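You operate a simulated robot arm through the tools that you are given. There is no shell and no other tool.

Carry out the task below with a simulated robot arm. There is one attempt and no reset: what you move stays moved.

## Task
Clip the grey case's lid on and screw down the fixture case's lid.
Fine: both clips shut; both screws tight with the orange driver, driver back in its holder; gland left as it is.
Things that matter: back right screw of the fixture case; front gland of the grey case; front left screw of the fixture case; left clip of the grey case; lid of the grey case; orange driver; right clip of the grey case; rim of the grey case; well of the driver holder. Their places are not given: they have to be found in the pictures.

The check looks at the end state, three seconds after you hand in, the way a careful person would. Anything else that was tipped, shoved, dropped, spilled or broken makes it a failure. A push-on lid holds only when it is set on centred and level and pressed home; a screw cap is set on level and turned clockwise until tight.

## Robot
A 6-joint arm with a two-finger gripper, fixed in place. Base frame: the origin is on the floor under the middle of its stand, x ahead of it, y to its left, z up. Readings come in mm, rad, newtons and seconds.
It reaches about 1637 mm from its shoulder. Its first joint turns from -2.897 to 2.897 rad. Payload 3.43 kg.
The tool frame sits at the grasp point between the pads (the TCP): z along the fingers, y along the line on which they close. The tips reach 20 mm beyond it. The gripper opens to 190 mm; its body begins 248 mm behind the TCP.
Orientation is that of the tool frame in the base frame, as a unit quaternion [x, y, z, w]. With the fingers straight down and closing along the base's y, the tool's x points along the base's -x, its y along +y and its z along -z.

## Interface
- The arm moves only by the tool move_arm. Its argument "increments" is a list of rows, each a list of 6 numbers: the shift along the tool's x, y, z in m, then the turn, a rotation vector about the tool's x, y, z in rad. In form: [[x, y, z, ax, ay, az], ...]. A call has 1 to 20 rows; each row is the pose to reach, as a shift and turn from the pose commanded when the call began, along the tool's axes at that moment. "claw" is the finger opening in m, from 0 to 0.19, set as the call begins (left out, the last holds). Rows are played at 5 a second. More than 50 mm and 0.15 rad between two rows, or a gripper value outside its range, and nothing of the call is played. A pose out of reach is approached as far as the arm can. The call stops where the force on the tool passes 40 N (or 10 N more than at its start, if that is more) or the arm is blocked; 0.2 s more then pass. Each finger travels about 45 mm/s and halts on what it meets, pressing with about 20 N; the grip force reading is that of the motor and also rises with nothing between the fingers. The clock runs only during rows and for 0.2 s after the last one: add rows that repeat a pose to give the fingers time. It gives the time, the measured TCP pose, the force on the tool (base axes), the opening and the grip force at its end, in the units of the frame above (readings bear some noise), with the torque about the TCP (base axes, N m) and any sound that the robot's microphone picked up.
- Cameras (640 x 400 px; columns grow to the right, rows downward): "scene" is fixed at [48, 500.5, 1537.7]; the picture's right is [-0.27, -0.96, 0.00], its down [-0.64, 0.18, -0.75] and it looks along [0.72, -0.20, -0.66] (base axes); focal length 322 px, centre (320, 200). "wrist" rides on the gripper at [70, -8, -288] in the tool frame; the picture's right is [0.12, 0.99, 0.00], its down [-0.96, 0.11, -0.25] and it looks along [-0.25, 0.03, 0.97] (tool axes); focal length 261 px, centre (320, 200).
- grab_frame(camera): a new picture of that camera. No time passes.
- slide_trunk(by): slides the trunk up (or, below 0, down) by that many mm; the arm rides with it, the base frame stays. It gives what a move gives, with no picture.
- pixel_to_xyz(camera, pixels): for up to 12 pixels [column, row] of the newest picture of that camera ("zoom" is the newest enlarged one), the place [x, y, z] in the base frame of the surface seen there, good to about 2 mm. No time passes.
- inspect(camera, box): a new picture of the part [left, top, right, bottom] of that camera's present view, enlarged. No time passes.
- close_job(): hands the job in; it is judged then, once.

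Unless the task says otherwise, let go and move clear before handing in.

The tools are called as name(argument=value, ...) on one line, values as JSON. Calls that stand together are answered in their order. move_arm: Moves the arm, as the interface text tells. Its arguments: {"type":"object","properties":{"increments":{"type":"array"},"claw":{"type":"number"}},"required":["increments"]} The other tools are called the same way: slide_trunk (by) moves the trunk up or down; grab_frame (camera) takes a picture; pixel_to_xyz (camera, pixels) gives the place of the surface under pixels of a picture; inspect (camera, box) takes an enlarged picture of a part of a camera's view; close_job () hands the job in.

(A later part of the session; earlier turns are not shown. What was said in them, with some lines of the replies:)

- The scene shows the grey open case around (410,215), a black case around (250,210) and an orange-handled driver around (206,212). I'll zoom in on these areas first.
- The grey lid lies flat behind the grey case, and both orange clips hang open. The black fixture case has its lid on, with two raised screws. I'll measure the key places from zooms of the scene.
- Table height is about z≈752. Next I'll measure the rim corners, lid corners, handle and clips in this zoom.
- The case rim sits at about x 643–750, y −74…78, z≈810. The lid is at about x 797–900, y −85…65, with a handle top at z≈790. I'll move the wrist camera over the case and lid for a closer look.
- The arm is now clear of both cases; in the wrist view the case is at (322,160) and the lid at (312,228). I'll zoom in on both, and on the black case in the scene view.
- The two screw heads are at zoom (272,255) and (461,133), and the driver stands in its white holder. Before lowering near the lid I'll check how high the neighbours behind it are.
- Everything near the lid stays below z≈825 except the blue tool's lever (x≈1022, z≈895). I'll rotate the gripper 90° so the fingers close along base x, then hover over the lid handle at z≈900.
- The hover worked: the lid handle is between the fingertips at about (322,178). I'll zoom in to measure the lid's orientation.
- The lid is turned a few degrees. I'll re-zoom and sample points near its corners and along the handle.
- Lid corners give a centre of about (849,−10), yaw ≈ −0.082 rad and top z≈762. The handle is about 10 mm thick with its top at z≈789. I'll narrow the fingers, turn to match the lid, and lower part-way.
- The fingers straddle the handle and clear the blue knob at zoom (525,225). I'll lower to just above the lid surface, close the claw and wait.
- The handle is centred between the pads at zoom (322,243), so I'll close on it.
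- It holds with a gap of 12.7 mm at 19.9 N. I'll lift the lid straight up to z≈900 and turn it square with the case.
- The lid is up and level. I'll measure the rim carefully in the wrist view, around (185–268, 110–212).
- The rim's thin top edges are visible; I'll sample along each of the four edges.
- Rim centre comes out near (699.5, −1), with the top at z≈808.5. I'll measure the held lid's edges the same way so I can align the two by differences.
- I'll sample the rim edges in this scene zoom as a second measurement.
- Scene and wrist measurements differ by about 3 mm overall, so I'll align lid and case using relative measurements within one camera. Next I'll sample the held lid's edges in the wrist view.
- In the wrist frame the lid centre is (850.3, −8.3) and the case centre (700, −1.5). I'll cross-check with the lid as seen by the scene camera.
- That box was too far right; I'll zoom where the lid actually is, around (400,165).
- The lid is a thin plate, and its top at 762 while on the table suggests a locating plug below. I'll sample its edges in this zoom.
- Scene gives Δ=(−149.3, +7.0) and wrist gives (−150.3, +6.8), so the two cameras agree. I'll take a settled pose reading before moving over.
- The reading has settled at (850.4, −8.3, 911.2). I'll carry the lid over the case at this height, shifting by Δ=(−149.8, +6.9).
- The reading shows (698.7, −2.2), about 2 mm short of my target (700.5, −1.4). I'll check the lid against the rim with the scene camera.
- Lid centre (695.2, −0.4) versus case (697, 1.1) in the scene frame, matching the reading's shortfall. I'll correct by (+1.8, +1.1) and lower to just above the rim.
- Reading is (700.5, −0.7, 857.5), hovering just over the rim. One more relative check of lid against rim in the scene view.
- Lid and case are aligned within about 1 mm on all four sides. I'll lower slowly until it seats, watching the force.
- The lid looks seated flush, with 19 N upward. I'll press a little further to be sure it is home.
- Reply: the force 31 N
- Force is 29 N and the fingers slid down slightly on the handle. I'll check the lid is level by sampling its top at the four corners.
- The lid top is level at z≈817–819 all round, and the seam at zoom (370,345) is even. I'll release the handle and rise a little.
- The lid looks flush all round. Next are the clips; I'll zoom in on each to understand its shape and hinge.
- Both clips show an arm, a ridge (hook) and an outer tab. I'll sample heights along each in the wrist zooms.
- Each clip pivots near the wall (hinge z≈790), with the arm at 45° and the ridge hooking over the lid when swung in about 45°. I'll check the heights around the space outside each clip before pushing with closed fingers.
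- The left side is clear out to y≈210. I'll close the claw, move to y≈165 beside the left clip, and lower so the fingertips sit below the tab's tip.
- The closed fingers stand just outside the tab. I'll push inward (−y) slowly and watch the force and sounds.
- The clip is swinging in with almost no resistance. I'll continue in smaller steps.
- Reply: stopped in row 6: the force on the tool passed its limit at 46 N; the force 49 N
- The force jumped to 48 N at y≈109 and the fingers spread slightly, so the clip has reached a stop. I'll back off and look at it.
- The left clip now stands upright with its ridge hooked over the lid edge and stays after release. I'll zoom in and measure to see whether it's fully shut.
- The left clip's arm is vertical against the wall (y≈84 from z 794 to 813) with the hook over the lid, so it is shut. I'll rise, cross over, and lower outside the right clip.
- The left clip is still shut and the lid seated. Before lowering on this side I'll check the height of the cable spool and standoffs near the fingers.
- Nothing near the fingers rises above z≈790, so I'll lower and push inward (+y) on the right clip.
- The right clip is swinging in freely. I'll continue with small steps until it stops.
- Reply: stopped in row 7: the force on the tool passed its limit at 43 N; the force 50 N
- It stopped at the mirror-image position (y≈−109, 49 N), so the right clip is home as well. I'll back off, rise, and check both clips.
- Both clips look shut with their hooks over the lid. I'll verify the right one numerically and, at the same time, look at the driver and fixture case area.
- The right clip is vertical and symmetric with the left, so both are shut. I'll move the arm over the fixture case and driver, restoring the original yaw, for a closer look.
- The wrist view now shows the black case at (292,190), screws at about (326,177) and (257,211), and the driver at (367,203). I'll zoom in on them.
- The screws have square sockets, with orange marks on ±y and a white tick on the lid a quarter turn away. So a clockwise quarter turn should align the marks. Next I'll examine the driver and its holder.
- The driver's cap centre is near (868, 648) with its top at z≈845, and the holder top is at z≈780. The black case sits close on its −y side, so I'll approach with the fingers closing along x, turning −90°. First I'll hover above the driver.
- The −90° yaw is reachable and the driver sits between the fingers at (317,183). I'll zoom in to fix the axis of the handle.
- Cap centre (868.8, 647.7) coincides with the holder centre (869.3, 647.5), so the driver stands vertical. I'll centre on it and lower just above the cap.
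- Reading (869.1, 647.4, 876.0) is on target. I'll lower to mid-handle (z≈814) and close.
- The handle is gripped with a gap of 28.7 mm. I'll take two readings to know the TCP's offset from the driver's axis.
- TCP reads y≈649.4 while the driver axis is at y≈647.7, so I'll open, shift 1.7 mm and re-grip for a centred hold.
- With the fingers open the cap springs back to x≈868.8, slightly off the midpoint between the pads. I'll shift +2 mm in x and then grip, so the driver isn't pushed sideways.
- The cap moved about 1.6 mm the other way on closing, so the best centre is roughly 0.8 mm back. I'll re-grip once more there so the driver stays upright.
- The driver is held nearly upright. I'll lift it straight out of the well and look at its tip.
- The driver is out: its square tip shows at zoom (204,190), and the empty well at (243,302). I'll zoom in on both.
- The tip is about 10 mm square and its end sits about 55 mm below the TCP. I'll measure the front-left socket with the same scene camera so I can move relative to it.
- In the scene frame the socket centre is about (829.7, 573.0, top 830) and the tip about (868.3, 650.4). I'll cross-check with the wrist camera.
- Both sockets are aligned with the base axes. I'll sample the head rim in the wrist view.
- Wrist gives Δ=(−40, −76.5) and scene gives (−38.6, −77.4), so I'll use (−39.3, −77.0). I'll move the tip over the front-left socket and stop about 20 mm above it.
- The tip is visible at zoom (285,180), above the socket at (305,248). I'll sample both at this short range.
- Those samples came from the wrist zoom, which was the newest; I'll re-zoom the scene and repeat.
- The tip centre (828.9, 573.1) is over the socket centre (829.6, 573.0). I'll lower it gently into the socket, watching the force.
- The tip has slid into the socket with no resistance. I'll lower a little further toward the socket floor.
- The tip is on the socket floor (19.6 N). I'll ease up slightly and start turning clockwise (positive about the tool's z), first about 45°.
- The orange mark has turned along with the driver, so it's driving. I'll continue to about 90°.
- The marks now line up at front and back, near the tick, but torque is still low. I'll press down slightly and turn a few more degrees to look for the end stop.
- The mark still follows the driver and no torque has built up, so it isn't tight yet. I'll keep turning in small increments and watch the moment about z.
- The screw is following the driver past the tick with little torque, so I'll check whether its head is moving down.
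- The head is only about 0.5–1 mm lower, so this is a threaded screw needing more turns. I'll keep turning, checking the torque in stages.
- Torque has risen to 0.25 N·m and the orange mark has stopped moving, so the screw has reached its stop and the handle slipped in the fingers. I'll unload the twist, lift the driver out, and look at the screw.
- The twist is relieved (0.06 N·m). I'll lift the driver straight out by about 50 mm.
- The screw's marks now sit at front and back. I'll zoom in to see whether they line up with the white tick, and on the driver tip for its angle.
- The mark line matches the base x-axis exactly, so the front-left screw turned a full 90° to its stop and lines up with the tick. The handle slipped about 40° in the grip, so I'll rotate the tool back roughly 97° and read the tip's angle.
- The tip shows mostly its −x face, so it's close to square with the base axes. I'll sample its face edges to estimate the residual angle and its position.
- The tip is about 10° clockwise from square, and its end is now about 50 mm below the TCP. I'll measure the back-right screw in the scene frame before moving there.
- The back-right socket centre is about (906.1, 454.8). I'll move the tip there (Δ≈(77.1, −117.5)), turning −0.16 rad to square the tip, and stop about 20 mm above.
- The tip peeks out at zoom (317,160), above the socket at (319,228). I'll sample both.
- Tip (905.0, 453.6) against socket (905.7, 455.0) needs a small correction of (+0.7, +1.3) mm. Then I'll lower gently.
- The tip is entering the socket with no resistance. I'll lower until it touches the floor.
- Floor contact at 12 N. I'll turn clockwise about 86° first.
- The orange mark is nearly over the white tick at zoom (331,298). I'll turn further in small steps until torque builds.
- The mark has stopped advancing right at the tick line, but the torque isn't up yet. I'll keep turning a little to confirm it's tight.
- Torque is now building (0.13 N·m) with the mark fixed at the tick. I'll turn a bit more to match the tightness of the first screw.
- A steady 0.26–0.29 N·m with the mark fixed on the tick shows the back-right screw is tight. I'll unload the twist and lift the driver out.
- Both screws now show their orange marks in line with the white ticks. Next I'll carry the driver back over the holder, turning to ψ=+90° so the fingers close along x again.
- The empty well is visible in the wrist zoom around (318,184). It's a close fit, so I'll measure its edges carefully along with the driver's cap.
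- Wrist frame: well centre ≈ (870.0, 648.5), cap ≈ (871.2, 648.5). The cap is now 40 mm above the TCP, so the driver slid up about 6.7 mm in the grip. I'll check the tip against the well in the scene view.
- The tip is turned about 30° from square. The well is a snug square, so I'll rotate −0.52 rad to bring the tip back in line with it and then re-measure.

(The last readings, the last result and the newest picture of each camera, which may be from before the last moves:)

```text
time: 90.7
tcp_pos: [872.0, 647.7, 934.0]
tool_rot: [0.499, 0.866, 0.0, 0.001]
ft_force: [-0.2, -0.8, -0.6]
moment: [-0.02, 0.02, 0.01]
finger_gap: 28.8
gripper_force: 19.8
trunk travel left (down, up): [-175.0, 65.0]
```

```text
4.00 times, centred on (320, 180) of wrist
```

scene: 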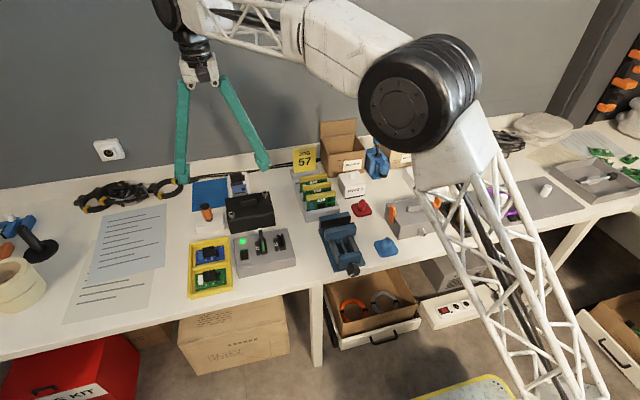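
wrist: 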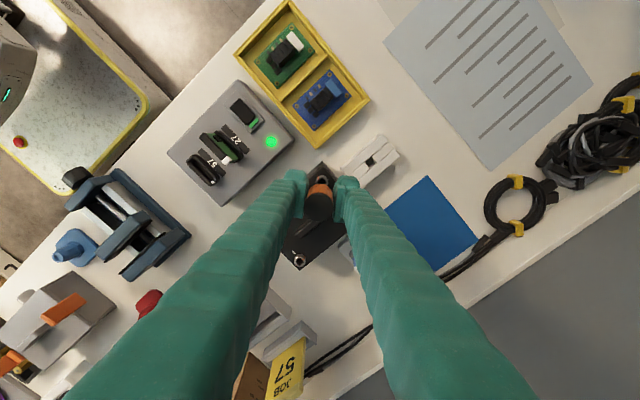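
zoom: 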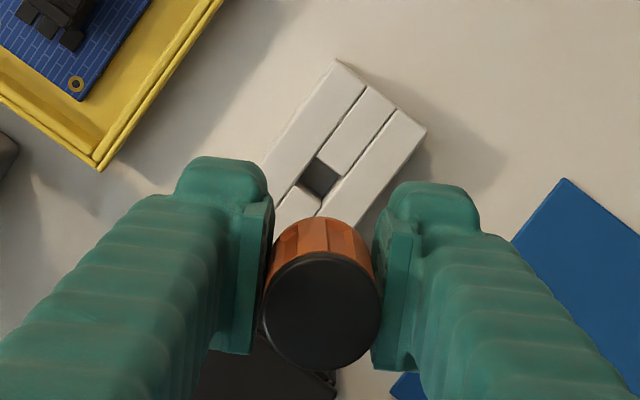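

The finger now hides the tip from the scene camera, but the wrist view shows both cap and well. I'll measure them again here.

pixel_to_xyz(camera="zoom", pixels=[[318, 157], [330, 165], [341, 173], [300, 183], [312, 190], [322, 198], [308, 170], [303, 177], [338, 180], [330, 190], [320, 178], [315, 155]])

pixel_to_xyz(camera="zoom", pixels=[[266, 310], [379, 310], [322, 256], [322, 364], [284, 270], [360, 270], [284, 350], [360, 350], [322, 310], [337, 62], [424, 130], [300, 310]])

move_arm(increments=[[0, 0, 0, 0, 0, 0]])

move_arm(increments=[[0, 0, 0, 0, 0, 0]])

```text
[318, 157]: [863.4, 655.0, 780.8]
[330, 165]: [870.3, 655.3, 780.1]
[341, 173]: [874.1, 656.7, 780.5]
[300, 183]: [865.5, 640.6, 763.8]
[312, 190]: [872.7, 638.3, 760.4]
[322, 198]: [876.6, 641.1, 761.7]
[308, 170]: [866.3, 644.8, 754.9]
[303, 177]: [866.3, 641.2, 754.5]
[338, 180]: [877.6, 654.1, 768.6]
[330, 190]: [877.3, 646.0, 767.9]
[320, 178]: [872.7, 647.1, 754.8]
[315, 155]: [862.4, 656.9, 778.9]
```

```text
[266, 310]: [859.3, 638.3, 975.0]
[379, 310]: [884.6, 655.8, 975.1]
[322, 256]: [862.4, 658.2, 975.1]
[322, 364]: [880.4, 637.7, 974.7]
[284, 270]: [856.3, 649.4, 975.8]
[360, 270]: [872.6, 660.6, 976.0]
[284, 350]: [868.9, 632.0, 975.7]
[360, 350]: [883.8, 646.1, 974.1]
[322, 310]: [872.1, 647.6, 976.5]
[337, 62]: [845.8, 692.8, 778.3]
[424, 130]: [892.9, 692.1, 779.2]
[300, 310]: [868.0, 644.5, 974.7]
```

```text
time: 91.1
tcp_pos: [872.1, 648.6, 934.6]
tool_rot: [0.501, 0.865, 0.001, 0.0]
ft_force: [0.2, 0.9, -0.6]
moment: [-0.02, 0.0, 0.0]
finger_gap: 28.2
gripper_force: 20.1
trunk travel left (down, up): [-175.0, 65.0]
```

```text
time: 91.5
tcp_pos: [872.4, 648.6, 933.5]
tool_rot: [0.501, 0.866, 0.001, 0.001]
ft_force: [0.5, -0.7, -1.1]
moment: [-0.01, 0.01, 0.04]
finger_gap: 28.7
gripper_force: 20.3
trunk travel left (down, up): [-175.0, 65.0]
```

Combining the estimates, I need about (−2.0, −0.2) mm. I'll apply that and lower until the tip is about 12 mm above the well, then check.

move_arm(increments=[[0.0008, -0.0018, 0.0, 0, 0, 0], [0.0008, -0.0018, 0.02, 0, 0, 0], [0.0008, -0.0018, 0.045, 0, 0, 0], [0.0008, -0.0018, 0.07, 0, 0, 0], [0.0008, -0.0018, 0.09, 0, 0, 0], [0.0008, -0.0018, 0.09, 0, 0, 0], [0.0008, -0.0018, 0.09, 0, 0, 0]], claw=0.0)

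move_arm(increments=[[0, 0, 0, 0, 0, 0]])

inspect(camera="scene", box=[195, 200, 235, 235])

inspect(camera="wrist", box=[270, 130, 370, 230])

```text
time: 93.1
tcp_pos: [869.7, 649.6, 844.4]
tool_rot: [0.501, 0.866, 0.001, 0.0]
ft_force: [0.4, -0.3, -0.5]
moment: [0.02, -0.01, 0.02]
finger_gap: 28.6
gripper_force: 20.1
trunk travel left (down, up): [-175.0, 65.0]
```

```text
time: 93.5
tcp_pos: [869.1, 650.8, 844.1]
tool_rot: [0.5, 0.866, 0.001, 0.001]
ft_force: [-0.1, 1.3, -0.4]
moment: [0.02, -0.03, 0.01]
finger_gap: 28.6
gripper_force: 20.0
trunk travel left (down, up): [-175.0, 65.0]
```

```text
11.43 times, centred on (215, 218) of scene
```

zoom: 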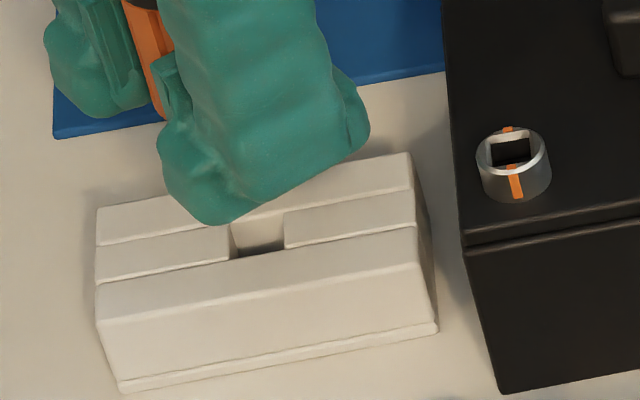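

```text
4.00 times, centred on (320, 180) of wrist
```

zoom: 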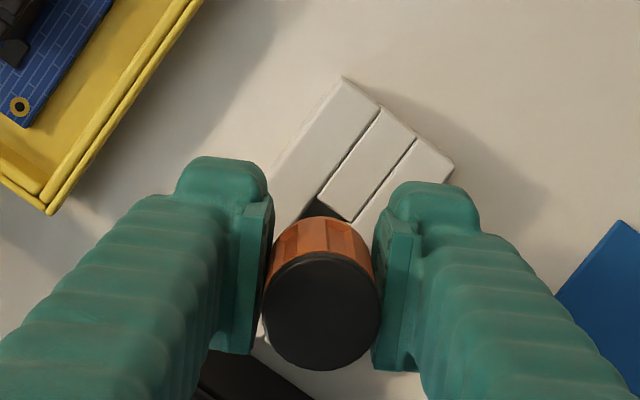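

The reading shows y≈650.2, about 2 mm off. I'll measure the cap and holder again at this height.

pixel_to_xyz(camera="zoom", pixels=[[266, 310], [379, 310], [322, 256], [322, 364], [284, 270], [360, 270], [284, 350], [360, 350], [322, 310], [343, 80], [451, 165], [380, 108]])

pixel_to_xyz(camera="zoom", pixels=[[345, 82], [448, 166], [318, 204], [330, 213], [345, 220], [381, 112], [413, 142], [300, 140], [290, 155], [345, 78], [350, 215], [270, 345]])

```text
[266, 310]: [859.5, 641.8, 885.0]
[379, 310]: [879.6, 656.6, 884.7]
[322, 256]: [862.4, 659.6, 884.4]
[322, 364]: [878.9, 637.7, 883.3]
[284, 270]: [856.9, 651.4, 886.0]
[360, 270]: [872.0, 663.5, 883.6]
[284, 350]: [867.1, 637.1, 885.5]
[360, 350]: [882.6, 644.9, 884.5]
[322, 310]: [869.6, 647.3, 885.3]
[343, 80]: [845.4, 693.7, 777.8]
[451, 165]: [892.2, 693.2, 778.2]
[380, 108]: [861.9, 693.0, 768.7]
```

```text
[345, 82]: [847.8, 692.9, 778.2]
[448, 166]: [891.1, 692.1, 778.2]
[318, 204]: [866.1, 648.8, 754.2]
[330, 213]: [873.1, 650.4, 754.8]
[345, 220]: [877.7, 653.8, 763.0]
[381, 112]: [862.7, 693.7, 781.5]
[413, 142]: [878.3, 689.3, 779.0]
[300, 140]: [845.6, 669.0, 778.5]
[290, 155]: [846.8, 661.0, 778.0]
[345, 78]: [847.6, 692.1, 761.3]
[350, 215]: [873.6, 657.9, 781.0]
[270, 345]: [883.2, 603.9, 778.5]
```

Estimates agree to about 1 mm, but I'd like to see the tip itself before insertion. I'll turn the tool −90° at this height (there is clearance), so the scene camera can see the tip between the fingers.

move_arm(increments=[[0, 0, 0, 0, 0, -0.1428], [0, 0, 0, 0, 0, -0.2856], [0, 0, 0, 0, 0, -0.4284], [0, 0, 0, 0, 0, -0.5712], [0, 0, 0, 0, 0, -0.714], [0, 0, 0, 0, 0, -0.8568], [0, 0, 0, 0, 0, -0.9996], [0, 0, 0, 0, 0, -1.1424], [0, 0, 0, 0, 0, -1.2852], [0, 0, 0, 0, 0, -1.428], [0, 0, 0, 0, 0, -1.5708], [0, 0, 0, 0, 0, -1.5708]], claw=0.0)

move_arm(increments=[[0, 0, 0, 0, 0, 0]])

inspect(camera="scene", box=[195, 200, 235, 235])

```text
time: 96.1
tcp_pos: [868.7, 648.1, 845.9]
tool_rot: [-0.259, 0.966, 0.0, 0.002]
ft_force: [0.1, -0.1, -1.3]
moment: [0.01, 0.03, 0.01]
finger_gap: 28.5
gripper_force: 20.2
trunk travel left (down, up): [-175.0, 65.0]
```

```text
time: 96.5
tcp_pos: [869.5, 646.7, 845.0]
tool_rot: [-0.259, 0.966, 0.0, 0.001]
ft_force: [-0.1, -0.7, -0.8]
moment: [-0.01, -0.02, 0.01]
finger_gap: 28.3
gripper_force: 20.2
trunk travel left (down, up): [-175.0, 65.0]
```

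```text
11.43 times, centred on (215, 218) of scene
```

zoom: 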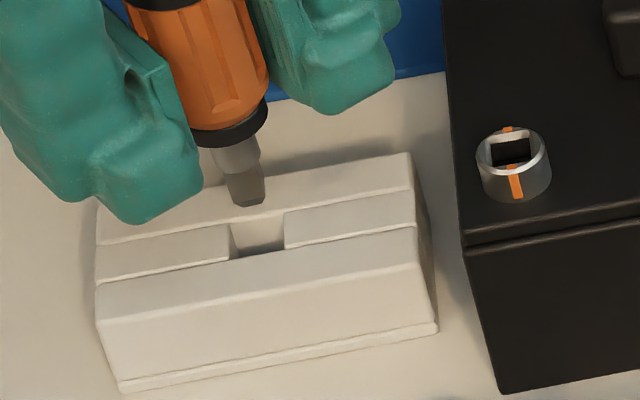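

Now both the tip (zoom 247,190) and the well (258,240) are clearly visible. I'll sample both in this one picture.

pixel_to_xyz(camera="zoom", pixels=[[230, 190], [232, 195], [234, 200], [258, 185], [260, 190], [261, 195], [245, 190], [245, 195], [250, 192], [240, 188], [265, 182], [264, 188]])

pixel_to_xyz(camera="zoom", pixels=[[232, 192], [234, 197], [236, 202], [257, 188], [259, 193], [260, 198], [243, 193], [247, 198], [252, 195], [245, 204], [255, 203], [250, 206]])

pixel_to_xyz(camera="zoom", pixels=[[228, 235], [228, 250], [227, 243], [287, 225], [287, 240], [286, 232], [245, 215], [260, 213], [275, 210], [240, 259], [258, 255], [272, 252]])

pixel_to_xyz(camera="zoom", pixels=[[226, 238], [226, 252], [225, 246], [289, 228], [289, 242], [288, 234], [245, 213], [262, 211], [275, 208], [243, 261], [260, 257], [274, 254]])

```text
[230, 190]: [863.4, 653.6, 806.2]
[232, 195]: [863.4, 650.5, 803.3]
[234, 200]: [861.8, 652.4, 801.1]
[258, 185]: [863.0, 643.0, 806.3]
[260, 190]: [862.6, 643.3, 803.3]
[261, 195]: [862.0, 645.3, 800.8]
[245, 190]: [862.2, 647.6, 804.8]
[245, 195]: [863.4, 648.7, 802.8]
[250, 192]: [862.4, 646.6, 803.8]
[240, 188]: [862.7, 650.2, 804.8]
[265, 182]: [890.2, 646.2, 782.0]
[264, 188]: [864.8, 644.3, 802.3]
```

```text
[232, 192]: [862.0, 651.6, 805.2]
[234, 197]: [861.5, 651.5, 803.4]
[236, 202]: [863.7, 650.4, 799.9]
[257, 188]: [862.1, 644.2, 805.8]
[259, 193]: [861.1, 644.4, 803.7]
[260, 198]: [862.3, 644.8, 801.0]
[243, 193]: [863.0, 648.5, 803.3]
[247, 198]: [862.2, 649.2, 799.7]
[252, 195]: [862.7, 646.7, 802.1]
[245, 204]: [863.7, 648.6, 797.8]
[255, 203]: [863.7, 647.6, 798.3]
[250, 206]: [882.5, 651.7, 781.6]
```

```text
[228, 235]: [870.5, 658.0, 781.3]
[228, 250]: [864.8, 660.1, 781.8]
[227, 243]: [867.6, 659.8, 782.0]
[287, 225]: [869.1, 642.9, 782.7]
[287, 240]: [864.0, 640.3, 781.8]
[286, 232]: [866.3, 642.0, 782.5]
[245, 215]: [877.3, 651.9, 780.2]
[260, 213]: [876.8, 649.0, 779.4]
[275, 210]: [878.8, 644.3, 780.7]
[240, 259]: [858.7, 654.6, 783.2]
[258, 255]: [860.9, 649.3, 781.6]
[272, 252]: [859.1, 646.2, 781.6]
```

```text
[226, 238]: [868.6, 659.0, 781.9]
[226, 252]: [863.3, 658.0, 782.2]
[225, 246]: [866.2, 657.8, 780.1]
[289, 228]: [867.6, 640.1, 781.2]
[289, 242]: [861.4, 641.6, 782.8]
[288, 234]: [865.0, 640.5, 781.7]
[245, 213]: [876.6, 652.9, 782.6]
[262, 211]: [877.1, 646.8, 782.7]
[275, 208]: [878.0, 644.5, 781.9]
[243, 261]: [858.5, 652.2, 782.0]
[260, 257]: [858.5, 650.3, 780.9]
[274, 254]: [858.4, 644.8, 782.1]
```

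Tip centre (867.0, 647.9) versus well (867.9, 650.0) in the same picture, with the tip square to within about 3°. I'll shift (+0.9, +2.1) mm and check again.

move_arm(increments=[[-0.0018, 0.0014, 0, 0, 0, 0], [-0.0018, 0.0014, 0.006, 0, 0, 0], [-0.0018, 0.0014, 0.006, 0, 0, 0]], claw=0.0)

inspect(camera="scene", box=[195, 200, 235, 235])

```text
time: 97.3
tcp_pos: [868.4, 651.3, 839.0]
tool_rot: [-0.258, 0.966, 0.001, 0.001]
ft_force: [-1.3, 0.7, -0.1]
moment: [0.01, 0.0, -0.01]
finger_gap: 28.5
gripper_force: 20.0
trunk travel left (down, up): [-175.0, 65.0]
```

```text
11.43 times, centred on (215, 218) of scene
```

zoom: 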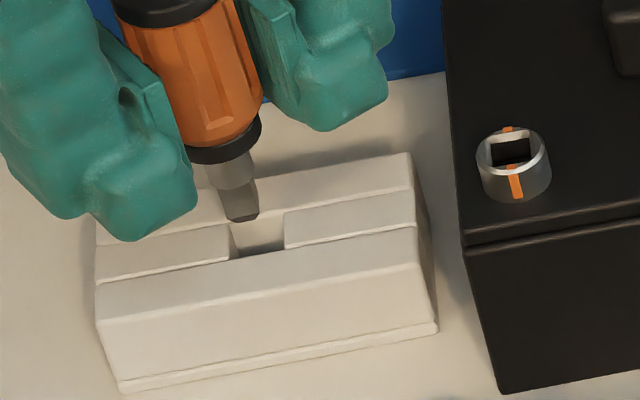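

pixel_to_xyz(camera="zoom", pixels=[[224, 200], [226, 206], [228, 212], [252, 196], [254, 202], [255, 208], [238, 200], [240, 206], [245, 204], [235, 210], [248, 210], [240, 214]])

pixel_to_xyz(camera="zoom", pixels=[[226, 204], [228, 209], [230, 214], [251, 200], [253, 206], [254, 212], [237, 203], [241, 209], [244, 200], [235, 206], [247, 206], [258, 200]])

```text
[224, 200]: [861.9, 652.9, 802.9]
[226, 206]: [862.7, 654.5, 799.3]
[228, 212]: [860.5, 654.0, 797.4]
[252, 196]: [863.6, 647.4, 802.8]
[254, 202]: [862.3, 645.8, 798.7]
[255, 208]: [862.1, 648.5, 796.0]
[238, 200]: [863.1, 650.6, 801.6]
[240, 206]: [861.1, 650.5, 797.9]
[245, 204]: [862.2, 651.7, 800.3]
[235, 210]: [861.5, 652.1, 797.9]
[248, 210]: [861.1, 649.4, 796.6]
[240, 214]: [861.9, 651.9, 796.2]
```

```text
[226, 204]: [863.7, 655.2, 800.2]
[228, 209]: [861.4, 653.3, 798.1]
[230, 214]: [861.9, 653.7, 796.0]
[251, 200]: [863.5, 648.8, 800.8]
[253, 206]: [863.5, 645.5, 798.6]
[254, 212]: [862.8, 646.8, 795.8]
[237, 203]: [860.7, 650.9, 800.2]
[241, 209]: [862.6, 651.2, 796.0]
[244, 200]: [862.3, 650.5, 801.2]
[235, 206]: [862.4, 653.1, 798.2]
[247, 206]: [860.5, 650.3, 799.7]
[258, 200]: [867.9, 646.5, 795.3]
```

Now tip (866.7, 650.4) versus well (867.9, 650.0): just +1.2 mm in x remains. I'll correct it and lower the tip's first few millimetres into the well.

move_arm(increments=[[-0.0008, -0.001, 0, 0, 0, 0], [-0.0008, -0.001, 0.005, 0, 0, 0], [-0.0008, -0.001, 0.01, 0, 0, 0], [-0.0008, -0.001, 0.014, 0, 0, 0], [-0.0008, -0.001, 0.018, 0, 0, 0], [-0.0008, -0.001, 0.018, 0, 0, 0]], claw=0.0)

inspect(camera="scene", box=[195, 200, 235, 235])

```text
time: 98.7
tcp_pos: [870.6, 651.3, 819.5]
tool_rot: [-0.257, 0.966, 0.0, 0.001]
ft_force: [0.8, 0.2, -1.1]
moment: [-0.04, 0.0, 0.04]
finger_gap: 28.4
gripper_force: 20.0
trunk travel left (down, up): [-175.0, 65.0]
```

```text
11.43 times, centred on (215, 218) of scene
```

zoom: 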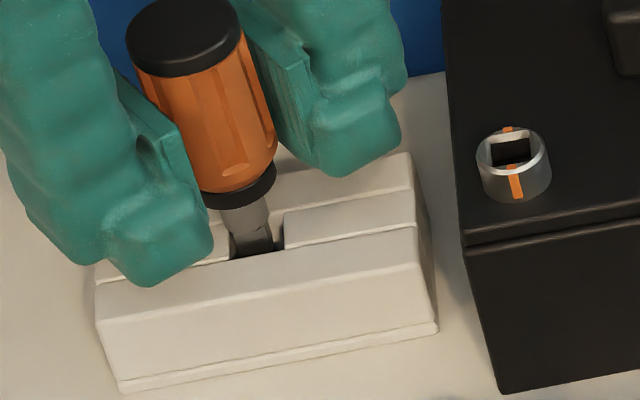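

The tip is inside the well with no contact force, though the shaft sits a touch toward +y. I'll shift −1.2 mm in y and continue lowering gently toward the seat.

move_arm(increments=[[0.0006, -0.001, 0, 0, 0, 0], [0.0006, -0.001, 0.003, 0, 0, 0], [0.0006, -0.001, 0.006, 0, 0, 0], [0.0006, -0.001, 0.009, 0, 0, 0], [0.0006, -0.001, 0.009, 0, 0, 0]], claw=0.0)

inspect(camera="scene", box=[195, 200, 235, 235])

```text
time: 99.9
tcp_pos: [871.7, 648.6, 813.1]
tool_rot: [-0.26, 0.966, 0.0, 0.001]
ft_force: [-2.7, 0.8, 18.7]
moment: [-0.05, 0.11, -0.01]
finger_gap: 28.7
gripper_force: 20.0
trunk travel left (down, up): [-175.0, 65.0]
```

```text
11.43 times, centred on (215, 218) of scene
```

zoom: 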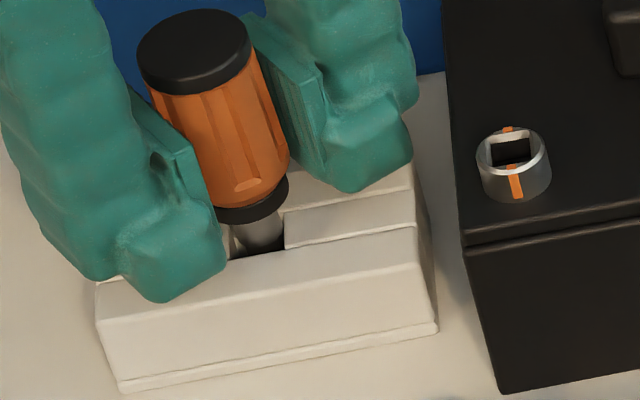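

The shaft touched down early (18.7 N): it's against the −y wall of the well, at zoom (284,245). I'll rise 3 mm, shift back about (−1.0, +0.9) mm, and try again.

move_arm(increments=[[0, 0, -0.003, 0, 0, 0], [0.0004, 0.0013, -0.003, 0, 0, 0], [0.0004, 0.0013, -0.003, 0, 0, 0], [0.0004, 0.0013, -0.001, 0, 0, 0], [0.0004, 0.0013, 0.001, 0, 0, 0], [0.0004, 0.0013, 0.001, 0, 0, 0]], claw=0.0)

inspect(camera="scene", box=[195, 200, 235, 235])

```text
time: 101.3
tcp_pos: [870.9, 649.2, 812.6]
tool_rot: [-0.258, 0.966, 0.0, 0.002]
ft_force: [0.1, 0.3, 19.2]
moment: [-0.1, -0.01, -0.04]
finger_gap: 28.2
gripper_force: 19.9
trunk travel left (down, up): [-175.0, 65.0]
```

```text
11.43 times, centred on (215, 218) of scene
```

zoom: 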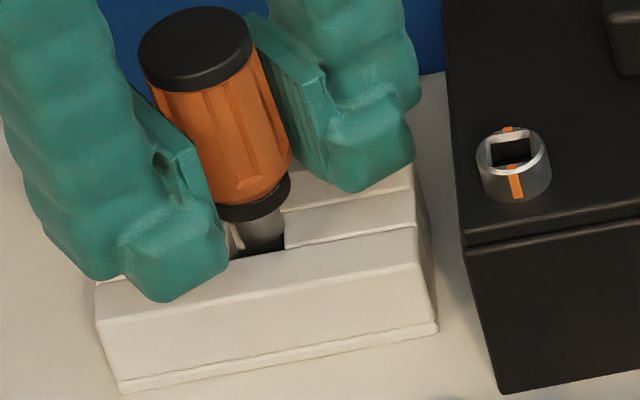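

It's still held up: the dark gap is in front of and to the left of the shaft, so it's against the back and −y walls. I'll rise slightly, shift about (−1.5, +1.1) mm, and lower again.

move_arm(increments=[[0, 0, -0.002, 0, 0, 0], [0.0007, 0.0017, -0.002, 0, 0, 0], [0.0007, 0.0017, -0.002, 0, 0, 0]], claw=0.0)

inspect(camera="scene", box=[202, 212, 228, 230])

```text
time: 102.1
tcp_pos: [868.1, 649.0, 811.0]
tool_rot: [-0.258, 0.966, 0.0, 0.0]
ft_force: [0.8, -0.8, 3.7]
moment: [-0.05, -0.04, 0.04]
finger_gap: 27.3
gripper_force: 20.0
trunk travel left (down, up): [-175.0, 65.0]
```

```text
16.00 times, centred on (215, 221) of scene
```

zoom: 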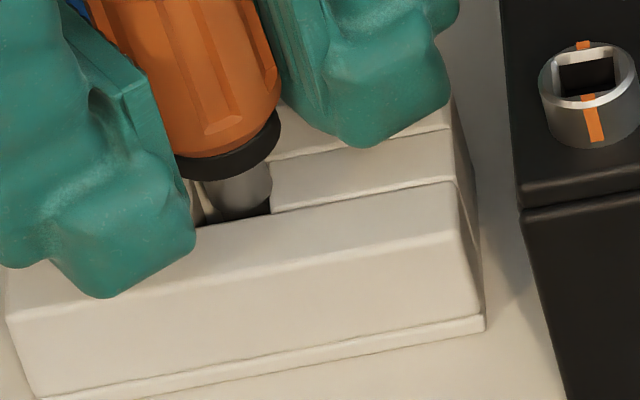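

The shaft is still about 1.3 mm toward −y (its right edge at 272 meets the wall at 270). I'll shift +1.2 mm in y and then lower gently.

move_arm(increments=[[-0.0006, 0.001, 0, 0, 0, 0], [-0.0006, 0.001, 0, 0, 0, 0], [-0.0006, 0.001, 0.002, 0, 0, 0], [-0.0006, 0.001, 0.003, 0, 0, 0]], claw=0.0)

inspect(camera="scene", box=[202, 212, 228, 230])

```text
time: 103.1
tcp_pos: [869.1, 652.2, 809.7]
tool_rot: [-0.258, 0.966, 0.0, 0.001]
ft_force: [-0.1, -1.0, -1.6]
moment: [0.02, -0.02, 0.01]
finger_gap: 26.9
gripper_force: 19.9
trunk travel left (down, up): [-175.0, 65.0]
```

```text
16.00 times, centred on (215, 221) of scene
```

zoom: 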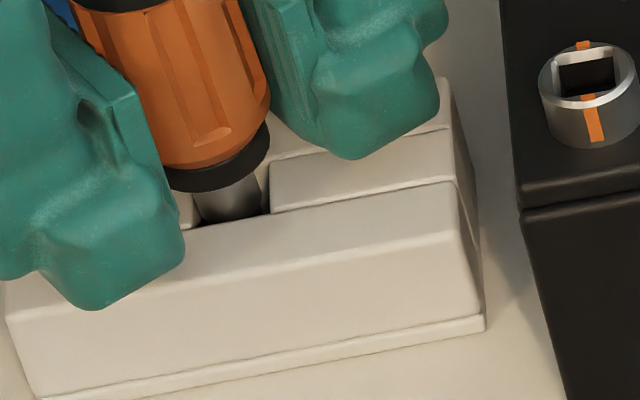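

It's entering freely now, with no force and the collar lower. I'll nudge back 0.4 mm and continue down toward the seat.

move_arm(increments=[[0.0002, -0.0004, 0.001, 0, 0, 0], [0.0002, -0.0004, 0.003, 0, 0, 0], [0.0002, -0.0004, 0.005, 0, 0, 0], [0.0002, -0.0004, 0.005, 0, 0, 0]], claw=0.0)

inspect(camera="scene", box=[202, 212, 228, 230])

```text
time: 104.1
tcp_pos: [868.9, 651.4, 804.9]
tool_rot: [-0.258, 0.966, 0.0, 0.001]
ft_force: [0.3, 0.2, -0.2]
moment: [0.0, 0.0, 0.0]
finger_gap: 27.0
gripper_force: 19.8
trunk travel left (down, up): [-175.0, 65.0]
```

```text
16.00 times, centred on (215, 221) of scene
```

zoom: 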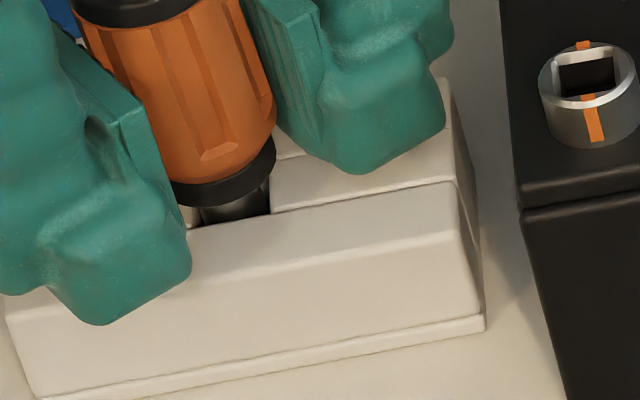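

The collar is now about 4–5 mm above its original seat, and the fingertips are about 5 mm above the holder. I'll lower another 2.5 mm.

move_arm(increments=[[0, 0, 0.001, 0, 0, 0], [0, 0, 0.002, 0, 0, 0], [0, 0, 0.0025, 0, 0, 0], [0, 0, 0.0025, 0, 0, 0]], claw=0.0)

inspect(camera="scene", box=[195, 200, 235, 235])

inspect(camera="wrist", box=[270, 130, 370, 230])

```text
time: 105.1
tcp_pos: [868.5, 652.7, 801.9]
tool_rot: [-0.258, 0.966, 0.0, 0.001]
ft_force: [-2.3, -1.1, 3.7]
moment: [0.03, 0.06, 0.03]
finger_gap: 26.9
gripper_force: 20.0
trunk travel left (down, up): [-175.0, 65.0]
```

```text
11.43 times, centred on (215, 218) of scene
```

zoom: 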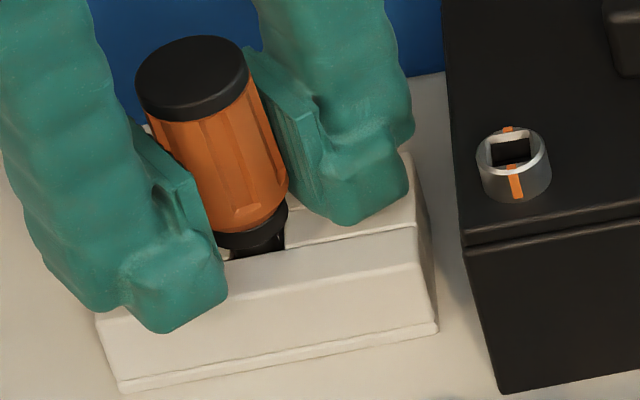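

```text
4.00 times, centred on (320, 180) of wrist
```

zoom: 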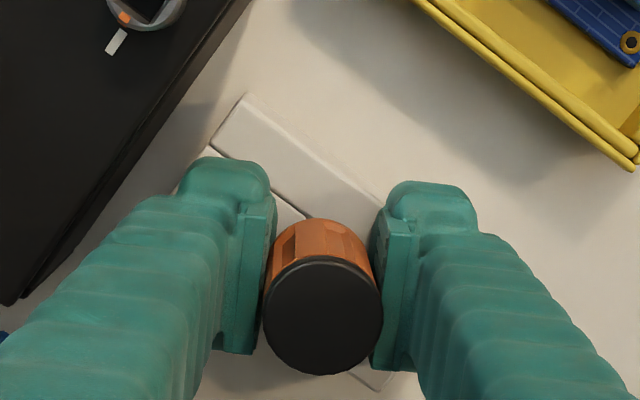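

The collar is now at its original position and just touching (3.7 N). I'll open the fingers slightly while rising 1 mm.

move_arm(increments=[[0, 0, -0.001, 0, 0, 0], [0, 0, -0.001, 0, 0, 0], [0, 0, -0.001, 0, 0, 0], [0, 0, -0.001, 0, 0, 0]], claw=0.042)

inspect(camera="scene", box=[195, 200, 235, 235])

inspect(camera="wrist", box=[270, 130, 370, 230])

```text
time: 106.1
tcp_pos: [868.6, 651.5, 803.1]
tool_rot: [-0.258, 0.966, 0.0, 0.001]
ft_force: [0.3, -0.3, -0.6]
moment: [-0.02, -0.01, 0.01]
finger_gap: 41.8
gripper_force: 0.0
trunk travel left (down, up): [-175.0, 65.0]
```

```text
11.43 times, centred on (215, 218) of scene
```

zoom: 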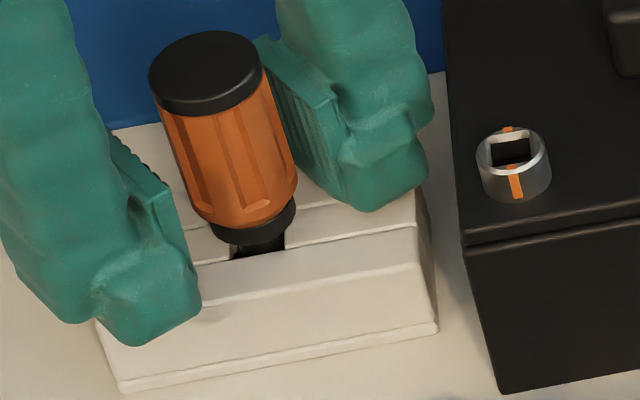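

```text
4.00 times, centred on (320, 180) of wrist
```

zoom: 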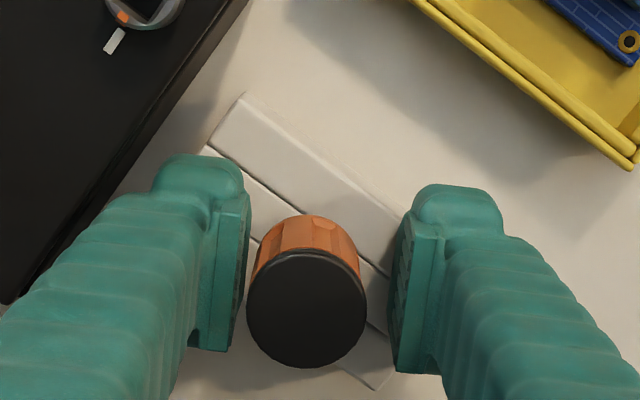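

The driver now stands upright, centred in the well (cap at zoom (306,308), clear of both pads). I'll rise straight up.

move_arm(increments=[[0, 0, -0.01, 0, 0, 0], [0, 0, -0.03, 0, 0, 0], [0, 0, -0.06, 0, 0, 0], [0, 0, -0.1, 0, 0, 0], [0, 0, -0.14, 0, 0, 0], [0, 0, -0.18, 0, 0, 0]], claw=0.042)

inspect(camera="scene", box=[190, 170, 290, 240])

grab_frame(camera="scene")

grab_frame(camera="wrist")

```text
time: 107.5
tcp_pos: [869.2, 650.5, 986.3]
tool_rot: [-0.259, 0.966, 0.0, 0.0]
ft_force: [-0.2, 0.7, 0.3]
moment: [-0.03, 0.0, 0.0]
finger_gap: 42.0
gripper_force: 0.2
trunk travel left (down, up): [-175.0, 65.0]
```

```text
5.71 times, centred on (240, 205) of scene
```

zoom: 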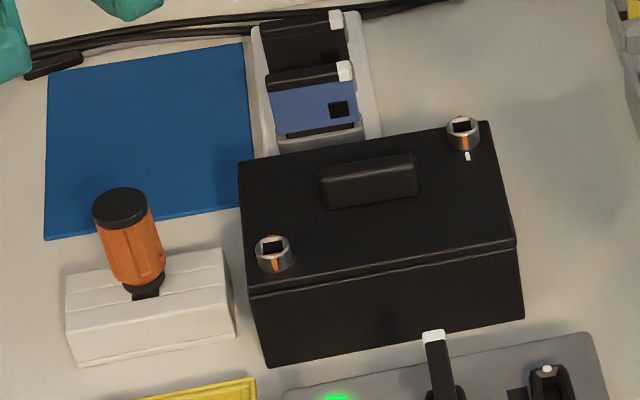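

```text
taken
```

scene: 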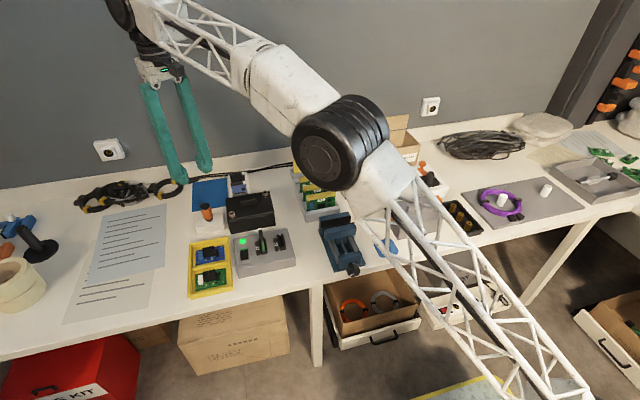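

```text
taken
```

wrist: 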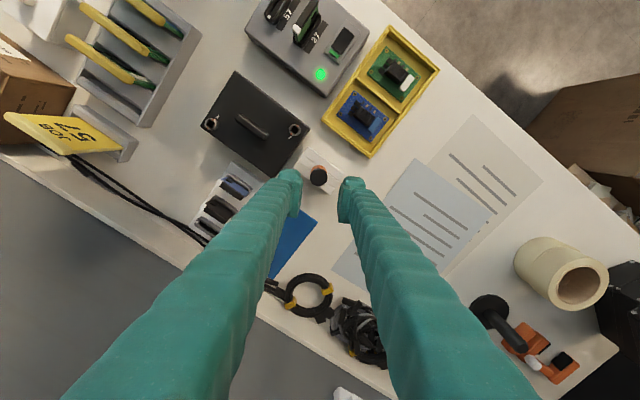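

The driver stands exactly where it was, and the holder and case haven't moved. I'll check both screws' alignment closely in the wrist view.

inspect(camera="wrist", box=[280, 113, 310, 143])

inspect(camera="wrist", box=[196, 108, 226, 138])

inspect(camera="wrist", box=[285, 140, 355, 210])

```text
13.33 times, centred on (295, 128) of wrist
```

zoom: 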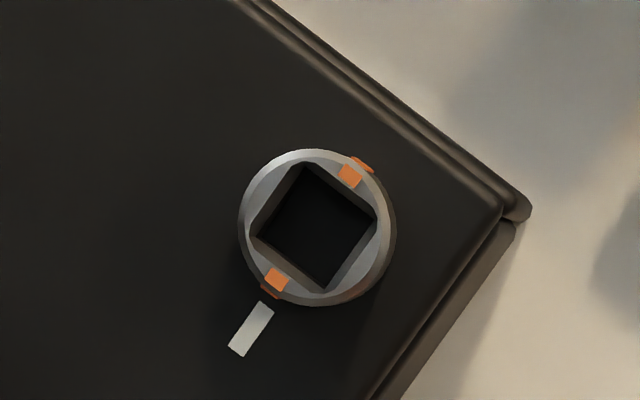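

```text
13.33 times, centred on (211, 123) of wrist
```

zoom: 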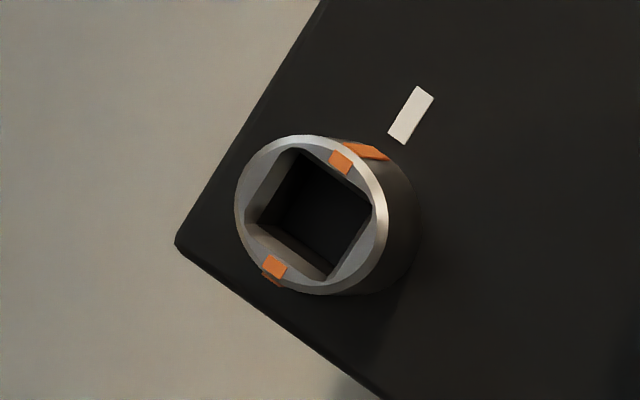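

```text
5.71 times, centred on (320, 175) of wrist
```

zoom: 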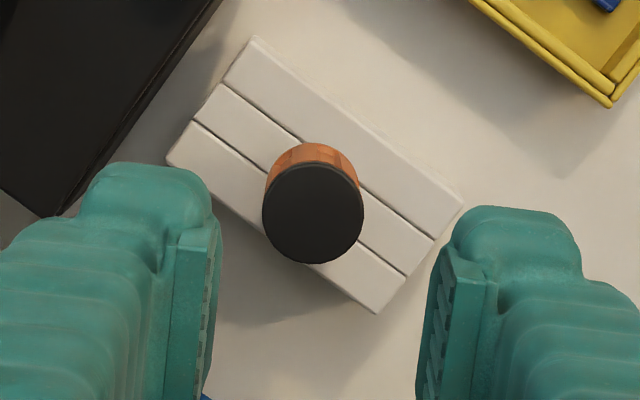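

Both screws' marks point at their ticks, and the driver stands centred in its holder. I'll retreat toward the starting pose so the grey case can be inspected once more.

move_arm(increments=[[0.0, 0.0, -0.03, 0, 0, 0], [0.0385, -0.0067, -0.04, 0, 0, 0.058], [0.077, -0.0133, -0.05, 0, 0, 0.116], [0.1155, -0.02, -0.06, 0, 0, 0.174], [0.154, -0.0267, -0.07, 0, 0, 0.232], [0.1925, -0.0333, -0.075, 0, 0, 0.29], [0.231, -0.04, -0.075, 0, 0, 0.348], [0.2695, -0.0467, -0.075, 0, 0, 0.406], [0.308, -0.0533, -0.075, 0, 0, 0.464], [0.346, -0.06, -0.075, 0, 0, 0.5236], [0.346, -0.06, -0.075, 0, 0, 0.5236]], claw=0.042)

grab_frame(camera="scene")

inspect(camera="scene", box=[370, 175, 460, 245])

inspect(camera="scene", box=[185, 170, 300, 300])

```text
time: 109.9
tcp_pos: [600.6, 424.8, 1057.4]
tool_rot: [0.0, 1.0, 0.0, 0.002]
ft_force: [-0.2, 0.8, 0.7]
moment: [0.06, -0.03, 0.02]
finger_gap: 42.2
gripper_force: 0.0
trunk travel left (down, up): [-175.0, 65.0]
```

```text
taken
```

scene: 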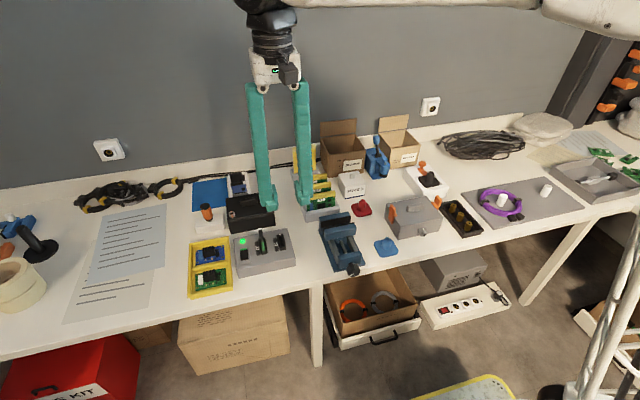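

```text
5.71 times, centred on (415, 210) of scene
```

zoom: 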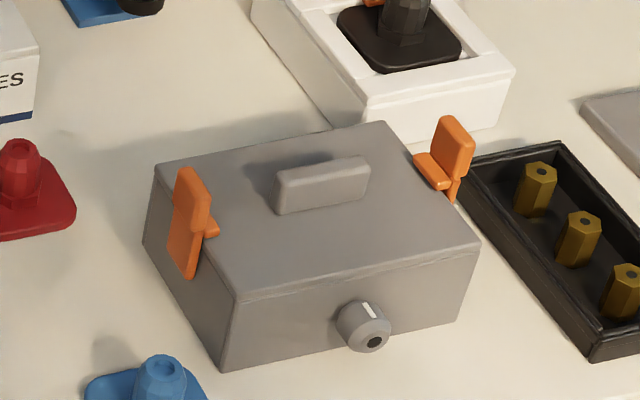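

```text
3.08 times, centred on (242, 235) of scene
```

zoom: 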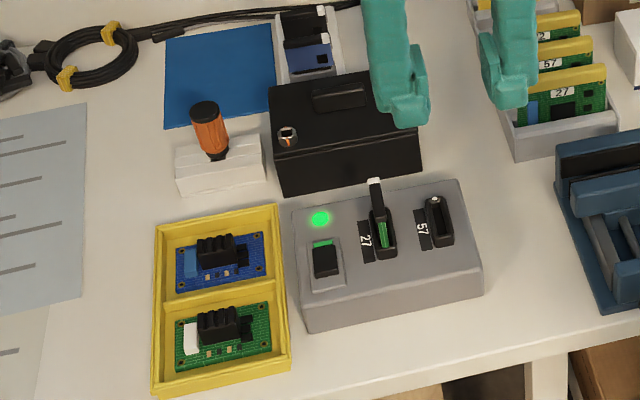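

The scene is tidy: lid on, both clips upright with hooks over the lid, gland unchanged, driver in its holder. I'll take one last close look at the lid seam to confirm it's fully home.

inspect(camera="scene", box=[385, 205, 425, 235])

inspect(camera="scene", box=[420, 190, 450, 225])

pixel_to_xyz(camera="scene", pixels=[[395, 203], [400, 215], [403, 222], [415, 215], [430, 212], [440, 212], [425, 200], [420, 192], [400, 198], [410, 208], [432, 203], [437, 208]])

```text
13.33 times, centred on (405, 220) of scene
```

zoom: 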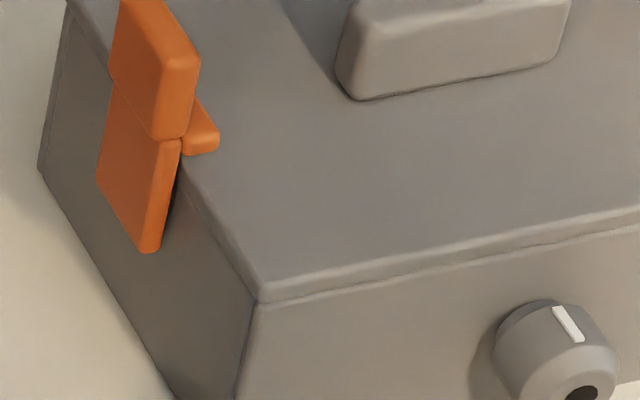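

```text
11.43 times, centred on (435, 208) of scene
```

zoom: 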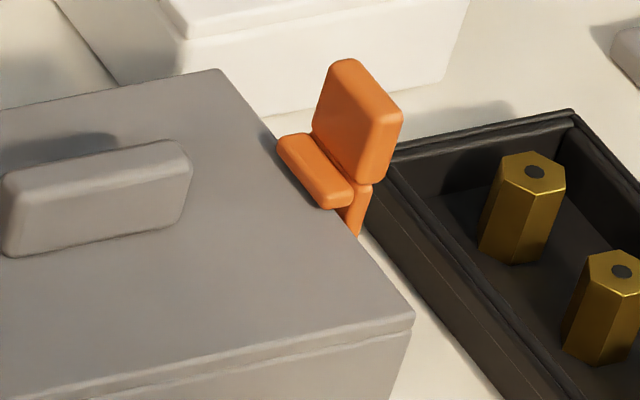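

```text
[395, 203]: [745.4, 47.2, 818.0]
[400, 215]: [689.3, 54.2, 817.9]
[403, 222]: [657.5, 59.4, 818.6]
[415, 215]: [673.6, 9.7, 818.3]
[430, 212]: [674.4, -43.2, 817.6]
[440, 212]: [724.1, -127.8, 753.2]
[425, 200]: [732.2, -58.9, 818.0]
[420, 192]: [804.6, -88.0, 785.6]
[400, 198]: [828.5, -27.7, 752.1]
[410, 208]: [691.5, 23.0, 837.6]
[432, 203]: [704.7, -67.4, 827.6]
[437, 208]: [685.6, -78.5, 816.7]
```

The lid is flush and level at z≈818 everywhere, with both clips hooked over it. Both screws were turned to their stops with the marks on the ticks, the driver is back in its well, and the arm is clear. Handing in.

close_job()

```text
The job is handed in.
```

I've handed in the job with everything on the list done, though I don't have the check's result.

- **Grey case:** the lid was set on centred and pressed down at about 29 N. It sits level at z≈818 mm with no gap at the seam.
- **Clips:** both swung up and stopped with their hooks over the lid. I heard no click from either, but both stayed put when I let go and stand vertical against the walls.
- **Screws:** both screws on the fixture case took a quarter turn clockwise and stopped. Their orange marks line up with the white ticks. Torque at the stop was about 0.25–0.29 N·m, where the driver started slipping in the fingers, so I couldn't turn them any tighter than that.
- **Driver:** it is back upright in its holder. The shaft caught on the edge of the well at first, and I had to shift it a millimetre or two before it dropped in. The holder doesn't appear to have moved.
- **Gland and surroundings:** I didn't touch the gland, and nothing else looks moved in the last pictures.
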